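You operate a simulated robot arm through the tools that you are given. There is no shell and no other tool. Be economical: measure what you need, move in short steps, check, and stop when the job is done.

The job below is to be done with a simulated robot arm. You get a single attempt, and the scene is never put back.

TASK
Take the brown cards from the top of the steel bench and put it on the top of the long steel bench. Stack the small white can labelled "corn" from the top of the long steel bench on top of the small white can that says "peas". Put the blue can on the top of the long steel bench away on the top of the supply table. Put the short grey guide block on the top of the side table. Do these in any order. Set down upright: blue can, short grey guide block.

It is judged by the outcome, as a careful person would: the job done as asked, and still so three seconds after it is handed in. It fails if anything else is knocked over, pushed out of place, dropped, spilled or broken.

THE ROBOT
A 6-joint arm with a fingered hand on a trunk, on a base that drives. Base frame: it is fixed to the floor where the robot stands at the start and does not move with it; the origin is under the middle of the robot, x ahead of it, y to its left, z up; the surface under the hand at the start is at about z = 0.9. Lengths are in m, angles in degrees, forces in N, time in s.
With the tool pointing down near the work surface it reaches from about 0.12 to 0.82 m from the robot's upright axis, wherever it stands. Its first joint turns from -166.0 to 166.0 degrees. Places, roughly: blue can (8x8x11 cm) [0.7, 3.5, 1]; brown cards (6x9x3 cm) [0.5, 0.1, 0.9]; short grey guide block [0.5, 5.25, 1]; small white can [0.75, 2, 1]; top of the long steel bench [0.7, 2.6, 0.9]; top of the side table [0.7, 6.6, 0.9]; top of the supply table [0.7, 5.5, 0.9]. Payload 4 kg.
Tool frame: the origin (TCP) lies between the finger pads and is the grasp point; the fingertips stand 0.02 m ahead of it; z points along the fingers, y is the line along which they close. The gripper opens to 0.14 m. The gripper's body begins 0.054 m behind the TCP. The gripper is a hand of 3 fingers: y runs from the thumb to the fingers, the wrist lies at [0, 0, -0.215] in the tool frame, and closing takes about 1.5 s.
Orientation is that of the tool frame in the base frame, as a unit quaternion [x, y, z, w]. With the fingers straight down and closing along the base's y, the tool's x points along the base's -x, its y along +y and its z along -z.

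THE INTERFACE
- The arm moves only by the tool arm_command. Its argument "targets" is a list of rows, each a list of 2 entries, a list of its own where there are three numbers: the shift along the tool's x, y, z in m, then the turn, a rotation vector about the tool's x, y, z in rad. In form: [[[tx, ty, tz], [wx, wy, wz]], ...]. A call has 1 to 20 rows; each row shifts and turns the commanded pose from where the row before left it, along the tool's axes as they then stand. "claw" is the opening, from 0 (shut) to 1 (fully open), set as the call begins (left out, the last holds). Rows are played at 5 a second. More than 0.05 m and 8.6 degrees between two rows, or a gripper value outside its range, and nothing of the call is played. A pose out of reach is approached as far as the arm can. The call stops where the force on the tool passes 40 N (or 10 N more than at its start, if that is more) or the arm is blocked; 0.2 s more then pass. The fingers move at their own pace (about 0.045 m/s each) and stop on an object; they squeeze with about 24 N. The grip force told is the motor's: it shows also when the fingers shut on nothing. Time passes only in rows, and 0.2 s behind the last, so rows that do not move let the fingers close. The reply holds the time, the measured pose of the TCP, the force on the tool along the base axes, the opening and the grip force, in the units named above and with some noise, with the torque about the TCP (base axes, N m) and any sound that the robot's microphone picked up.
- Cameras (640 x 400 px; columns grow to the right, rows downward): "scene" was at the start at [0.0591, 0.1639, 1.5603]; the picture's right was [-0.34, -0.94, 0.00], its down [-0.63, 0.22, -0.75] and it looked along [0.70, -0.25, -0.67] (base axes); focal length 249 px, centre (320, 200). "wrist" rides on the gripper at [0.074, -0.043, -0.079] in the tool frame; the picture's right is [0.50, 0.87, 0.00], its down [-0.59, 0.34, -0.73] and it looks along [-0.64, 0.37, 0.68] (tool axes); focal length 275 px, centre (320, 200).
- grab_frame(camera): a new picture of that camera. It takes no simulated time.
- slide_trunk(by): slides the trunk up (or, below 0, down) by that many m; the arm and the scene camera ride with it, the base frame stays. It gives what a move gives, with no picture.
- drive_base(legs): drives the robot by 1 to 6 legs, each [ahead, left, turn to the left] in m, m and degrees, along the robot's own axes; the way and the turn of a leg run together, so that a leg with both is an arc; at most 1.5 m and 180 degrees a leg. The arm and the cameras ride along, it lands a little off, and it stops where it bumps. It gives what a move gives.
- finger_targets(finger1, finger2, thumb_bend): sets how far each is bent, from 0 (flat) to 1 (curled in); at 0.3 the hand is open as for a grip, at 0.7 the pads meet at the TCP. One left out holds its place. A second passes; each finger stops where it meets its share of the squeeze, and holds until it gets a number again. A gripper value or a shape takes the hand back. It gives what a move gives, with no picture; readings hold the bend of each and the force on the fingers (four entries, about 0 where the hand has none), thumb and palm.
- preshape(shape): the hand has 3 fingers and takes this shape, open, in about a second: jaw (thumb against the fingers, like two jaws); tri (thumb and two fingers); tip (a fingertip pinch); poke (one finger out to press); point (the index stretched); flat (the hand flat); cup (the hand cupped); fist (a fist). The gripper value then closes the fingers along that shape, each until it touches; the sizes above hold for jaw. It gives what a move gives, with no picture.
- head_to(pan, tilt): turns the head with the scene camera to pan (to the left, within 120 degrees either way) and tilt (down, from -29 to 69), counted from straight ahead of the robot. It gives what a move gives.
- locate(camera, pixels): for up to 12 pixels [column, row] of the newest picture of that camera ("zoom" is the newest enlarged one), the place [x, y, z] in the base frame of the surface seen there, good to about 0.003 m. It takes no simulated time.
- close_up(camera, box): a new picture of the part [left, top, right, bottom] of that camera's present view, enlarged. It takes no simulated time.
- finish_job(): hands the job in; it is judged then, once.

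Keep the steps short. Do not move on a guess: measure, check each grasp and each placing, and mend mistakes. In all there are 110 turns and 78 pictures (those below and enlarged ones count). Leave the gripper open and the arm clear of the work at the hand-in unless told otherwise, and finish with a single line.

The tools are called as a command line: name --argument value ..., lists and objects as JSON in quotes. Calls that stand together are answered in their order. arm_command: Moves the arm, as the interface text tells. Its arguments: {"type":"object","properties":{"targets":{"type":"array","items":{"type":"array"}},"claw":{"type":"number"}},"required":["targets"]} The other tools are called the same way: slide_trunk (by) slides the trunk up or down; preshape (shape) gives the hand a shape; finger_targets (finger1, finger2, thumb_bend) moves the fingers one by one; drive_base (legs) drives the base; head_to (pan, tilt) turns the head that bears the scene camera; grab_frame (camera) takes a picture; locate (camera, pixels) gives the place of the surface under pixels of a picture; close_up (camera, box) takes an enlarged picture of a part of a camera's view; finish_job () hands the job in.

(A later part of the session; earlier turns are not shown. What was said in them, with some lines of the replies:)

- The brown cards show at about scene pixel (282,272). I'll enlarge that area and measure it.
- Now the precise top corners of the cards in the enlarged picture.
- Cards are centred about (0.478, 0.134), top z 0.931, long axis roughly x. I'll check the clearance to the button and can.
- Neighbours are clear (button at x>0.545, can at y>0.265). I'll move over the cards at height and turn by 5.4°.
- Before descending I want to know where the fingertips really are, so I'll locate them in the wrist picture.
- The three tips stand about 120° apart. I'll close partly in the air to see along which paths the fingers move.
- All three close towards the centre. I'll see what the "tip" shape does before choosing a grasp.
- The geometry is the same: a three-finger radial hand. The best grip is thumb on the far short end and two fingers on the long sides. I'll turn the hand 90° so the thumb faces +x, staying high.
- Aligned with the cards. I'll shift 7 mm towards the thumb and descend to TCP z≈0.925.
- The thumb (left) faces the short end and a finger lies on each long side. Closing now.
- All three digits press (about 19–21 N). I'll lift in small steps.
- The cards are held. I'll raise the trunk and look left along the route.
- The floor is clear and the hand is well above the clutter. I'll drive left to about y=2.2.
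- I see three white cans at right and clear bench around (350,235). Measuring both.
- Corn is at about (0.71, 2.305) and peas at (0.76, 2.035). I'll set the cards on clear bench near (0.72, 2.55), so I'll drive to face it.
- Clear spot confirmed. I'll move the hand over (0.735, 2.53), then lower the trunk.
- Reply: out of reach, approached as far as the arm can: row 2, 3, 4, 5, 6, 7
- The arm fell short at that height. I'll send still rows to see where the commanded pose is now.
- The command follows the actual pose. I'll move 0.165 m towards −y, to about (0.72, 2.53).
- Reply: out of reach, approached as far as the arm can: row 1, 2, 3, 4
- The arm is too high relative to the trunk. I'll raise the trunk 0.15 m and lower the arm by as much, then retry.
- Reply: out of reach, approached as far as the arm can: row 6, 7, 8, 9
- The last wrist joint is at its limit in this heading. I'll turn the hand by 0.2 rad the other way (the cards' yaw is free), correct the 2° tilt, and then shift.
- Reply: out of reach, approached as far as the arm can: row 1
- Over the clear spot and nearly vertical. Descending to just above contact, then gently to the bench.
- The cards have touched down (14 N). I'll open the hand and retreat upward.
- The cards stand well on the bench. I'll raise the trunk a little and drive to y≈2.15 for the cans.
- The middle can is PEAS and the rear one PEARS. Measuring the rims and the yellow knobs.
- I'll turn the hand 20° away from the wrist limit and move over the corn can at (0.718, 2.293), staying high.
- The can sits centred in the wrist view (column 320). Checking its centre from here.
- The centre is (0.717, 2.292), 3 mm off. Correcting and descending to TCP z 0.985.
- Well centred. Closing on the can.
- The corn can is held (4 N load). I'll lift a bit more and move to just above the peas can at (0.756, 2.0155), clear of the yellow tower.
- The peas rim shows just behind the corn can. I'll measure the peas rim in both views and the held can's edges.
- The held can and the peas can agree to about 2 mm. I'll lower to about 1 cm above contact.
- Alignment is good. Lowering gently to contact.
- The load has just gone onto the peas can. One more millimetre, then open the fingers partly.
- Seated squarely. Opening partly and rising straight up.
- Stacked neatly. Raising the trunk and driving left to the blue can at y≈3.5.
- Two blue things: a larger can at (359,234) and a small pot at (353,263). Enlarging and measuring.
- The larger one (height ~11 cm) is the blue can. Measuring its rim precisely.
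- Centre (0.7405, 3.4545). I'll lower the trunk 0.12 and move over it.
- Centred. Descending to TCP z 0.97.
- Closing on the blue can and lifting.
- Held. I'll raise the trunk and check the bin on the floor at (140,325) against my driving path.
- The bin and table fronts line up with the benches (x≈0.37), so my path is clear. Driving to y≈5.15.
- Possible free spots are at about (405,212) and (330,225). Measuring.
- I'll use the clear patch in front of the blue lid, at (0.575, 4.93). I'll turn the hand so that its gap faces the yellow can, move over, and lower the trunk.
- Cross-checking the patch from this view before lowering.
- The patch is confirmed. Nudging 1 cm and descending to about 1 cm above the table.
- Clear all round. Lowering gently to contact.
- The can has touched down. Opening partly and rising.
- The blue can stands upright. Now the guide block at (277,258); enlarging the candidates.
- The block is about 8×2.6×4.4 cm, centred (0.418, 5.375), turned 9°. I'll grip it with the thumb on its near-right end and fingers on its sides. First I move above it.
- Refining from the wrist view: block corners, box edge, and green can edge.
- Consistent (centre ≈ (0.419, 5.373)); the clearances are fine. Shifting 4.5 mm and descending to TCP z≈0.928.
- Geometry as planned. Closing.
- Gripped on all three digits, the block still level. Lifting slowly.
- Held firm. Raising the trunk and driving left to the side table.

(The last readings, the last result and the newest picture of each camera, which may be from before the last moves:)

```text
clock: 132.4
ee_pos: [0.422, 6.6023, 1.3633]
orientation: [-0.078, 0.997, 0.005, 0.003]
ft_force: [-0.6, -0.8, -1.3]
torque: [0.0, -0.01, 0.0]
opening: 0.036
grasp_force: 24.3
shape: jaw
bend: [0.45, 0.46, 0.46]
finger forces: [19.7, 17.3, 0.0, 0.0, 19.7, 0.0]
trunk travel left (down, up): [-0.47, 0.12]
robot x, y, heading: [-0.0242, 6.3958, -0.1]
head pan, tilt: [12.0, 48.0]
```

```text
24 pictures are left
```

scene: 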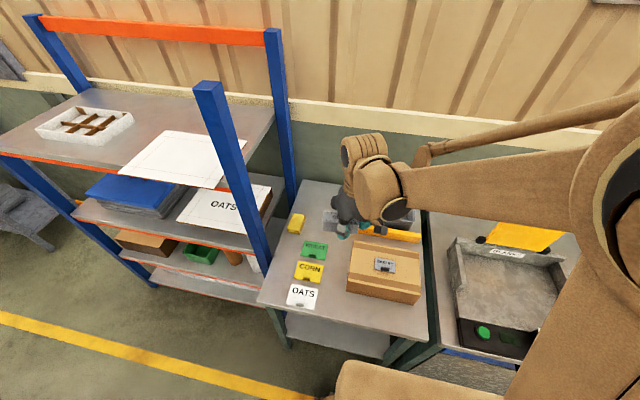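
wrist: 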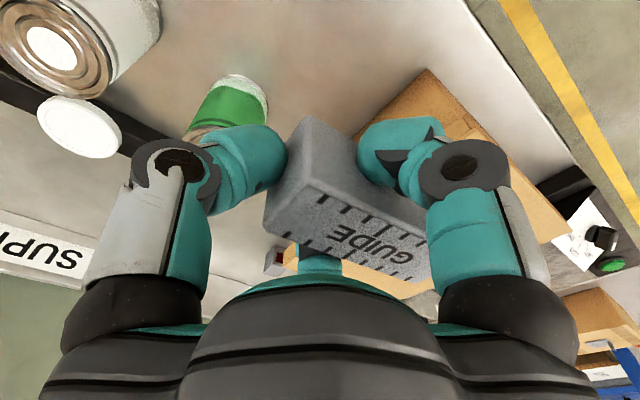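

The side table carries cards, a box, and a grey bin; there's free top around (333,285). Enlarging and measuring.

close_up --camera "scene" --box '[250, 180, 450, 340]'

locate --camera "scene" --pixels '[[333, 285], [333, 255], [328, 238], [318, 295], [326, 273], [350, 255], [346, 290], [260, 300], [425, 340], [335, 320], [385, 320], [385, 265]]'

```text
2.50 times, centred on (350, 260) of scene
```

zoom: 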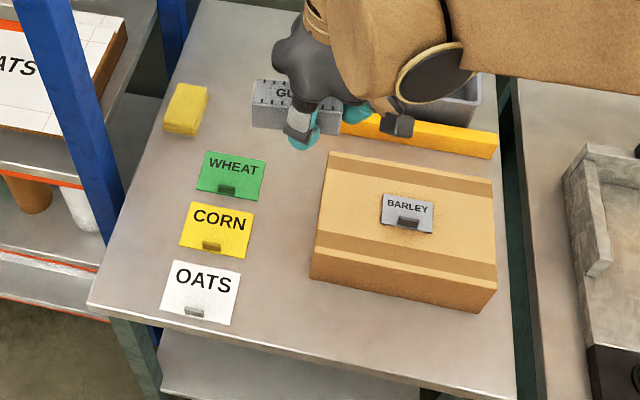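

```text
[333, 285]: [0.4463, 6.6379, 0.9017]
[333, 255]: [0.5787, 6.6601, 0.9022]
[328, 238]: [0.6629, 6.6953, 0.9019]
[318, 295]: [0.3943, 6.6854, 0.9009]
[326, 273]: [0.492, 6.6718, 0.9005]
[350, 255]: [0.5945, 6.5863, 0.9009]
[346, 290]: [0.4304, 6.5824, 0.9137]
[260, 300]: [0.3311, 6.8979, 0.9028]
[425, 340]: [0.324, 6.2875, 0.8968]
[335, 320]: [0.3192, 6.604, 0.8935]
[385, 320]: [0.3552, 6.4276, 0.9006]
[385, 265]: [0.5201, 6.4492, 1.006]
```

I need the box sides, bar, bin and cards located to choose a spot with room for the hand.

locate --camera "zoom" --pixels '[[312, 280], [314, 250], [331, 155], [490, 185], [345, 130], [345, 110], [265, 165], [258, 195], [200, 130], [490, 155], [330, 150], [250, 140]]'

head_to --pan 30 --tilt 48

grab_frame --camera "wrist"

```text
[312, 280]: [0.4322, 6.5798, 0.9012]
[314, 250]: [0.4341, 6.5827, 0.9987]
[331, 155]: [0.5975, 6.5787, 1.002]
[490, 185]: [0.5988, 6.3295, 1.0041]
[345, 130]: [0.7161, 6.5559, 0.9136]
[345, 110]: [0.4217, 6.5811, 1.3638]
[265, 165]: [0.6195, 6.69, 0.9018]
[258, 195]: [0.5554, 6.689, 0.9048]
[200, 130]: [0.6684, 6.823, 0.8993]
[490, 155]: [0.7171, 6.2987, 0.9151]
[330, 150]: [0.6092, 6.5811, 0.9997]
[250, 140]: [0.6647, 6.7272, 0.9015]
```

```text
clock: 133.2
ee_pos: [0.4233, 6.6019, 1.3633]
orientation: [-0.079, 0.997, 0.005, 0.003]
ft_force: [0.1, 0.8, -0.5]
torque: [-0.01, -0.02, -0.02]
opening: 0.036
grasp_force: 24.3
shape: jaw
bend: [0.45, 0.46, 0.46]
finger forces: [19.8, 17.3, 0.0, 0.0, 19.7, 0.0]
trunk travel left (down, up): [-0.47, 0.12]
robot x, y, heading: [-0.0263, 6.3925, 0.1]
head pan, tilt: [30.0, 48.0]
```

```text
22 pictures are left
```

wrist: 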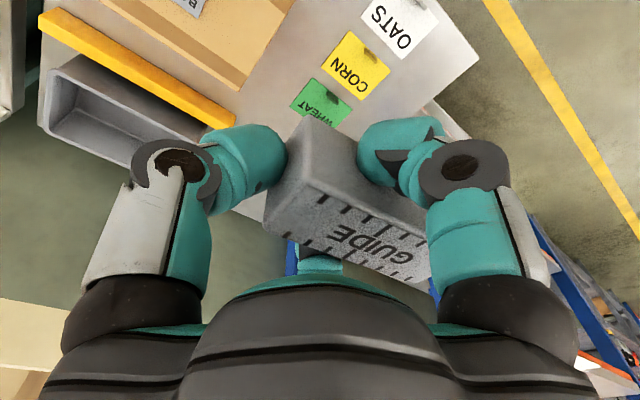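

locate --camera "wrist" --pixels '[[230, 122], [232, 112], [260, 115], [270, 90], [150, 110], [185, 130], [325, 90], [250, 205], [300, 90], [240, 100]]'

close_up --camera "scene" --box '[300, 160, 500, 320]'

```text
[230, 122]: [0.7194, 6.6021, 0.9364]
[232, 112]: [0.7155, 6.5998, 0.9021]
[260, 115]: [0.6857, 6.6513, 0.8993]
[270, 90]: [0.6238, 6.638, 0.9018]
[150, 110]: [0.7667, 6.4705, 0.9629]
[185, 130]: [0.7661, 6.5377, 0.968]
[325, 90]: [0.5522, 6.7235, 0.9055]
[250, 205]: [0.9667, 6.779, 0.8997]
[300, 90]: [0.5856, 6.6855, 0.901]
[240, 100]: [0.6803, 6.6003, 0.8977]
```

```text
2.50 times, centred on (400, 240) of scene
```

zoom: 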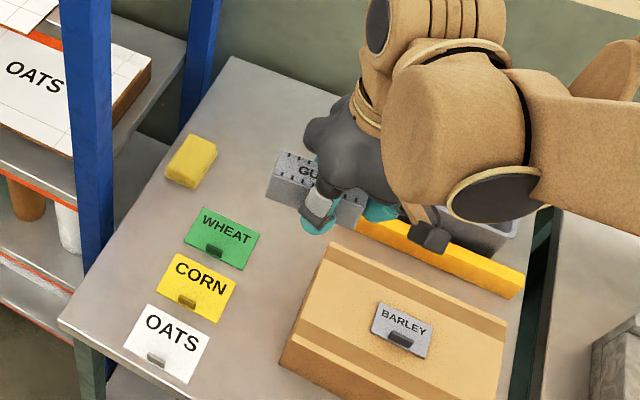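

The clear patch is x 0.64–0.95, y 6.63–6.8. I'll check the blue shelf's position before driving nearer.

grab_frame --camera "scene"

locate --camera "zoom" --pixels '[[85, 100], [95, 200], [195, 40], [70, 200], [60, 150], [20, 30], [190, 160], [175, 180], [212, 165], [300, 200], [240, 110]]'

```text
20 pictures are left
```

scene: 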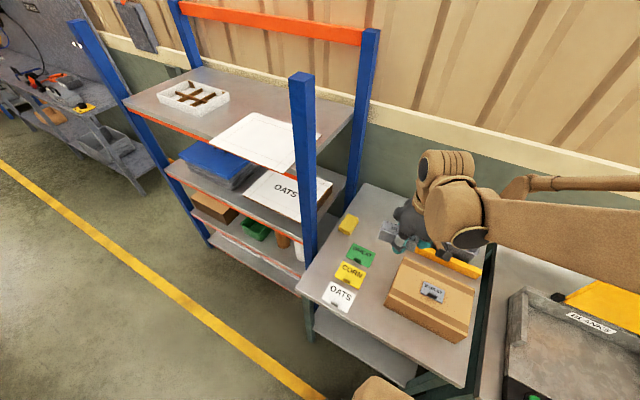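

```text
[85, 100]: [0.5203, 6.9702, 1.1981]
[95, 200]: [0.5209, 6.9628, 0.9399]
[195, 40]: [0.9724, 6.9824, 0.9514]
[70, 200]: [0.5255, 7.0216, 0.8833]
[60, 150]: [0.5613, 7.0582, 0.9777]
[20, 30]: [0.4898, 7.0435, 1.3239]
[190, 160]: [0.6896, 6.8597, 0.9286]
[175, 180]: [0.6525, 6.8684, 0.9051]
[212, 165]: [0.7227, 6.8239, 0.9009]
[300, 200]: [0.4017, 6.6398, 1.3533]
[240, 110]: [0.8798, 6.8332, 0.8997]
```

The shelf posts begin at x≥0.49, y≥6.96, so the base is clear. I'll swing the hand in to −y first, then drive left 0.26.

arm_command --targets '[[[0.0078, -0.049, 0], [0, 0, 0]], [[0.0078, -0.049, 0], [0, 0, 0]], [[0.0078, -0.049, 0], [0, 0, 0]], [[0.0078, -0.049, 0], [0, 0, 0]], [[0, 0, 0], [0, 0, 0]]]'

drive_base --legs '[[0.02, 0.26, 0]]'

slide_trunk --by -0.2

```text
clock: 134.4
ee_pos: [0.4233, 6.4047, 1.3609]
orientation: [-0.078, 0.997, 0.004, 0.002]
ft_force: [-0.2, 0.1, -0.7]
torque: [-0.03, 0.0, 0.01]
opening: 0.0359
grasp_force: 24.2
shape: jaw
bend: [0.45, 0.46, 0.46]
finger forces: [19.5, 17.2, 0.1, 0.1, 19.7, 0.0]
trunk travel left (down, up): [-0.47, 0.12]
robot x, y, heading: [-0.0285, 6.3901, -0.2]
head pan, tilt: [30.0, 48.0]
```

```text
clock: 136.3
ee_pos: [0.4417, 6.6654, 1.3621]
orientation: [-0.077, 0.997, 0.005, 0.002]
ft_force: [-0.2, -0.2, -1.7]
torque: [-0.04, 0.0, 0.0]
opening: 0.036
grasp_force: 23.7
shape: jaw
bend: [0.45, 0.46, 0.46]
finger forces: [19.6, 17.2, 0.1, 0.0, 19.7, 0.0]
trunk travel left (down, up): [-0.47, 0.12]
robot x, y, heading: [-0.0036, 6.656, -0.1]
head pan, tilt: [30.0, 48.0]
```

```text
clock: 138.4
ee_pos: [0.4414, 6.665, 1.161]
orientation: [-0.077, 0.997, 0.005, 0.002]
ft_force: [-0.3, -0.4, -0.9]
torque: [-0.04, 0.0, 0.0]
opening: 0.0356
grasp_force: 23.9
shape: jaw
bend: [0.45, 0.46, 0.46]
finger forces: [19.5, 17.1, 0.0, 0.0, 19.7, 0.0]
trunk travel left (down, up): [-0.27, 0.32]
robot x, y, heading: [-0.0065, 6.6553, -0.1]
head pan, tilt: [30.0, 48.0]
```

Extending to above (0.745, 6.70).

arm_command --targets '[[[-0.0437, -0.0018, 0], [0, 0, 0]], [[-0.0437, -0.0018, 0], [0, 0, 0]], [[-0.0437, -0.0018, 0], [0, 0, 0]], [[-0.0437, -0.0018, 0], [0, 0, 0]], [[-0.0437, -0.0018, 0], [0, 0, 0]], [[-0.0437, -0.0018, 0], [0, 0, 0]], [[-0.0437, -0.0018, 0], [0, 0, 0]], [[0, 0, 0], [0, 0, 0]]]'

head_to --pan 5 --tilt 48

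close_up --camera "scene" --box '[220, 140, 460, 320]'

grab_frame --camera "wrist"

```text
clock: 140.2
ee_pos: [0.7456, 6.7003, 1.1624]
orientation: [-0.079, 0.997, 0.005, 0.001]
ft_force: [0.6, 0.5, -1.4]
torque: [-0.01, -0.05, 0.0]
opening: 0.0355
grasp_force: 24.6
shape: jaw
bend: [0.45, 0.47, 0.46]
finger forces: [19.7, 17.4, 0.1, 0.0, 19.2, 0.0]
trunk travel left (down, up): [-0.27, 0.32]
robot x, y, heading: [-0.0056, 6.6562, -0.1]
head pan, tilt: [30.0, 48.0]
```

```text
clock: 141.1
ee_pos: [0.747, 6.7009, 1.1619]
orientation: [-0.078, 0.997, 0.005, 0.003]
ft_force: [0.3, 0.5, -1.7]
torque: [-0.04, -0.02, -0.03]
opening: 0.036
grasp_force: 24.1
shape: jaw
bend: [0.45, 0.47, 0.46]
finger forces: [19.7, 17.4, 0.1, 0.0, 19.3, 0.0]
trunk travel left (down, up): [-0.27, 0.32]
robot x, y, heading: [-0.0062, 6.6562, -0.2]
head pan, tilt: [5.0, 48.0]
```

```text
2.22 times, centred on (340, 230) of scene
```

zoom: 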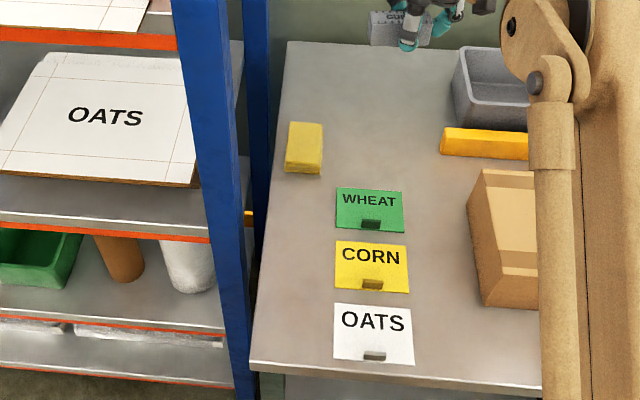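

```text
18 pictures are left
```

wrist: 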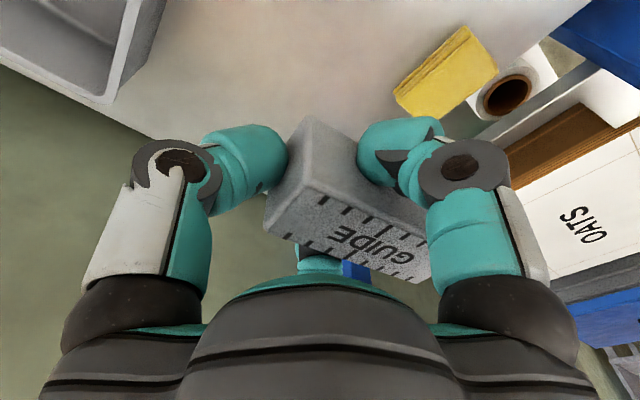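

locate --camera "zoom" --pixels '[[442, 150], [455, 60], [458, 115], [320, 150], [320, 170], [380, 110], [360, 130], [420, 130], [290, 45]]'

```text
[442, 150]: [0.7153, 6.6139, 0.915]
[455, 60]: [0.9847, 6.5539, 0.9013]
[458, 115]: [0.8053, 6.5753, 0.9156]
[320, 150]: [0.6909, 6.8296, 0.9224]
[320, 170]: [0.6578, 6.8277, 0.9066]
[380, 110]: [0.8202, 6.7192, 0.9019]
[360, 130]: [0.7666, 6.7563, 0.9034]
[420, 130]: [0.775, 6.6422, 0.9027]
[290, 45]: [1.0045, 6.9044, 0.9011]
```

The patch is clear. Small nudge away from the bar, then descend to about 1 cm above the table.

arm_command --targets '[[[-0.0105, 0.0103, 0.02], [0, 0, 0]], [[0, 0, 0.04], [0, 0, 0]], [[0, 0, 0.04], [0, 0, 0]], [[0, 0, 0.04], [0, 0, 0]], [[0, 0, 0.04], [0, 0, 0]], [[0, 0, 0.025], [0, 0, 0]], [[0, 0, 0.015], [0, 0, 0]], [[0, 0, 0], [0, 0, 0]]]'

close_up --camera "scene" --box '[300, 120, 420, 220]'

```text
clock: 142.9
ee_pos: [0.7571, 6.7147, 0.9429]
orientation: [-0.077, 0.997, 0.004, 0.003]
ft_force: [-0.8, 0.5, -1.6]
torque: [-0.01, -0.03, -0.02]
opening: 0.0355
grasp_force: 24.3
shape: jaw
bend: [0.45, 0.47, 0.46]
finger forces: [19.6, 17.4, 0.0, 0.1, 19.0, 0.0]
trunk travel left (down, up): [-0.27, 0.32]
robot x, y, heading: [-0.0056, 6.6558, 0.0]
head pan, tilt: [5.0, 48.0]
```

```text
4.00 times, centred on (360, 170) of scene
```

zoom: 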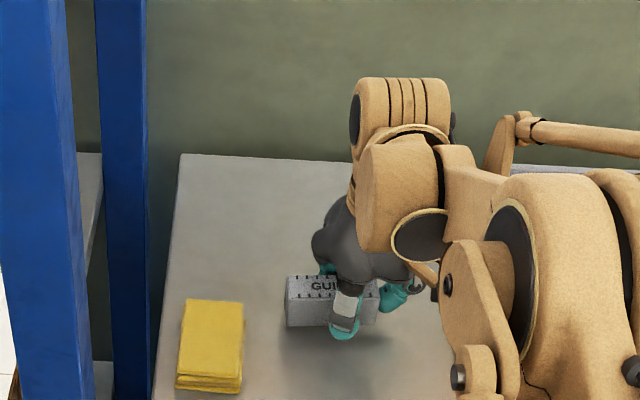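

arm_command --targets '[[[0, 0, 0.005], [0, 0, 0]], [[0, 0, 0.004], [0, 0, 0]], [[0, 0, 0.002], [0, 0, 0]], [[0, 0, 0.001], [0, 0, 0]], [[0, 0, 0], [0, 0, 0]]]'

```text
clock: 144.1
ee_pos: [0.7565, 6.7125, 0.931]
orientation: [-0.077, 0.997, 0.006, 0.002]
ft_force: [0.2, -0.2, -1.1]
torque: [-0.08, 0.01, 0.02]
opening: 0.0357
grasp_force: 24.8
shape: jaw
bend: [0.45, 0.47, 0.46]
finger forces: [19.6, 17.4, 0.0, 0.0, 19.0, 0.1]
trunk travel left (down, up): [-0.27, 0.32]
robot x, y, heading: [-0.0018, 6.653, 0.1]
head pan, tilt: [5.0, 48.0]
```

arm_command --targets '[[[0, 0, 0.001], [0, 0, 0]], [[0, 0, 0.001], [0, 0, 0]], [[0, 0, 0.001], [0, 0, 0]], [[0, 0, 0], [0, 0, 0]]]'

```text
clock: 145.1
ee_pos: [0.7563, 6.7148, 0.9278]
orientation: [-0.077, 0.997, 0.006, 0.002]
ft_force: [-0.1, -0.1, -0.1]
torque: [0.03, 0.02, 0.02]
opening: 0.0359
grasp_force: 24.1
shape: jaw
bend: [0.45, 0.47, 0.46]
finger forces: [20.0, 18.0, 0.0, 0.0, 18.9, 0.0]
trunk travel left (down, up): [-0.27, 0.32]
robot x, y, heading: [-0.005, 6.6541, -0.1]
head pan, tilt: [5.0, 48.0]
```

Load is nearly gone; one more millimetre, then I'll release partly and rise.

arm_command --targets '[[[0, 0, 0.001], [0, 0, 0]], [[0, 0, 0], [0, 0, 0]]]'

arm_command --targets '[[[0, 0, 0], [0, 0, 0]], [[0, 0, 0], [0, 0, 0]], [[0, 0, 0], [0, 0, 0]], [[0, 0, 0], [0, 0, 0]], [[0, 0, 0], [0, 0, 0]], [[0, 0, -0.01], [0, 0, 0]], [[0, 0, -0.03], [0, 0, 0]], [[0, 0, -0.04], [0, 0, 0]], [[0, 0, -0.04], [0, 0, 0]], [[0, 0, -0.04], [0, 0, 0]], [[0, 0, -0.04], [0, 0, 0]], [[0, 0, -0.04], [0, 0, 0]], [[0, 0, 0], [0, 0, 0]]]' --claw 0.6

close_up --camera "scene" --box '[280, 140, 440, 260]'

```text
clock: 145.7
ee_pos: [0.757, 6.7128, 0.9259]
orientation: [-0.078, 0.997, 0.004, 0.002]
ft_force: [1.0, -0.8, 2.6]
torque: [0.08, 0.06, -0.01]
opening: 0.0359
grasp_force: 24.3
shape: jaw
bend: [0.45, 0.47, 0.46]
finger forces: [20.8, 18.9, 0.0, 0.0, 18.8, 0.0]
trunk travel left (down, up): [-0.27, 0.32]
robot x, y, heading: [-0.0003, 6.6561, -0.1]
head pan, tilt: [5.0, 48.0]
```

```text
clock: 148.5
ee_pos: [0.7551, 6.7108, 1.1665]
orientation: [-0.078, 0.997, 0.006, 0.002]
ft_force: [-0.7, 0.6, -0.1]
torque: [-0.02, -0.01, 0.01]
opening: 0.0836
grasp_force: 0.0
shape: jaw
bend: [0.3, 0.3, 0.29]
finger forces: [0.1, 0.0, 0.0, 0.0, 0.0, 0.0]
trunk travel left (down, up): [-0.27, 0.32]
robot x, y, heading: [-0.008, 6.6528, -0.2]
head pan, tilt: [5.0, 48.0]
```

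```text
3.33 times, centred on (360, 200) of scene
```

zoom: 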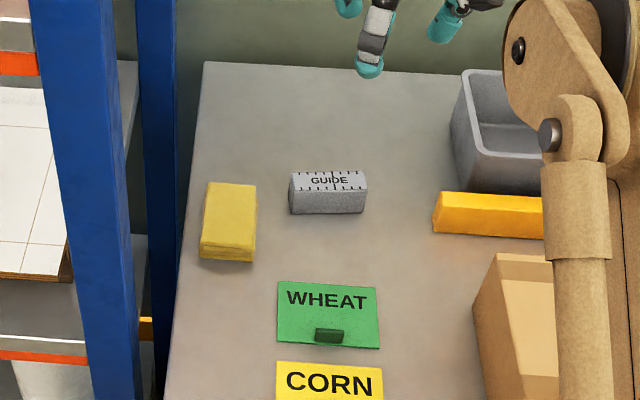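

The block stands upright with its label up. I'll open the hand fully, retract upward, and glance back along the benches.

arm_command --targets '[[[0, 0, -0.03], [0, 0, 0]], [[0.04, 0, -0.02], [0, 0, 0]], [[0.04, 0, 0], [0, 0, 0]], [[0.04, 0, 0], [0, 0, 0]], [[0.04, 0, 0], [0, 0, 0]], [[0, 0, 0], [0, 0, 0]]]' --claw 1

head_to --pan -75 --tilt 20

grab_frame --camera "scene"

```text
clock: 149.9
ee_pos: [0.5967, 6.6863, 1.2161]
orientation: [-0.078, 0.997, 0.006, 0.002]
ft_force: [0.0, -0.1, 0.0]
torque: [0.01, 0.0, 0.02]
opening: 0.14
grasp_force: 0.0
shape: jaw
bend: [0.3, 0.3, 0.3]
finger forces: [0.1, 0.0, 0.1, 0.0, 0.0, 0.0]
trunk travel left (down, up): [-0.27, 0.32]
robot x, y, heading: [-0.0081, 6.6556, -0.1]
head pan, tilt: [5.0, 48.0]
```

```text
clock: 151.4
ee_pos: [0.5973, 6.687, 1.2164]
orientation: [-0.078, 0.997, 0.005, 0.002]
ft_force: [-0.1, -0.1, 0.1]
torque: [-0.04, 0.0, -0.03]
opening: 0.14
grasp_force: 0.0
shape: jaw
bend: [0.3, 0.3, 0.3]
finger forces: [0.1, 0.1, 0.0, 0.1, 0.0, 0.1]
trunk travel left (down, up): [-0.27, 0.32]
robot x, y, heading: [-0.0049, 6.6548, -0.0]
head pan, tilt: [-75.0, 20.0]
```

```text
15 pictures are left
```

scene: 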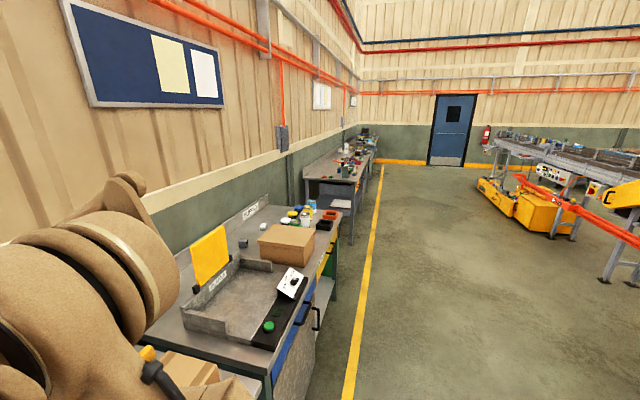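

The cans on the supply table look upright, and nothing lies fallen on the benches or floor. Handing in.

finish_job

```text
The job is handed in.
```

All four items were placed as asked: brown cards on the long steel bench, corn can stacked on the peas can, blue can upright on the supply table, and guide block upright on the side table.
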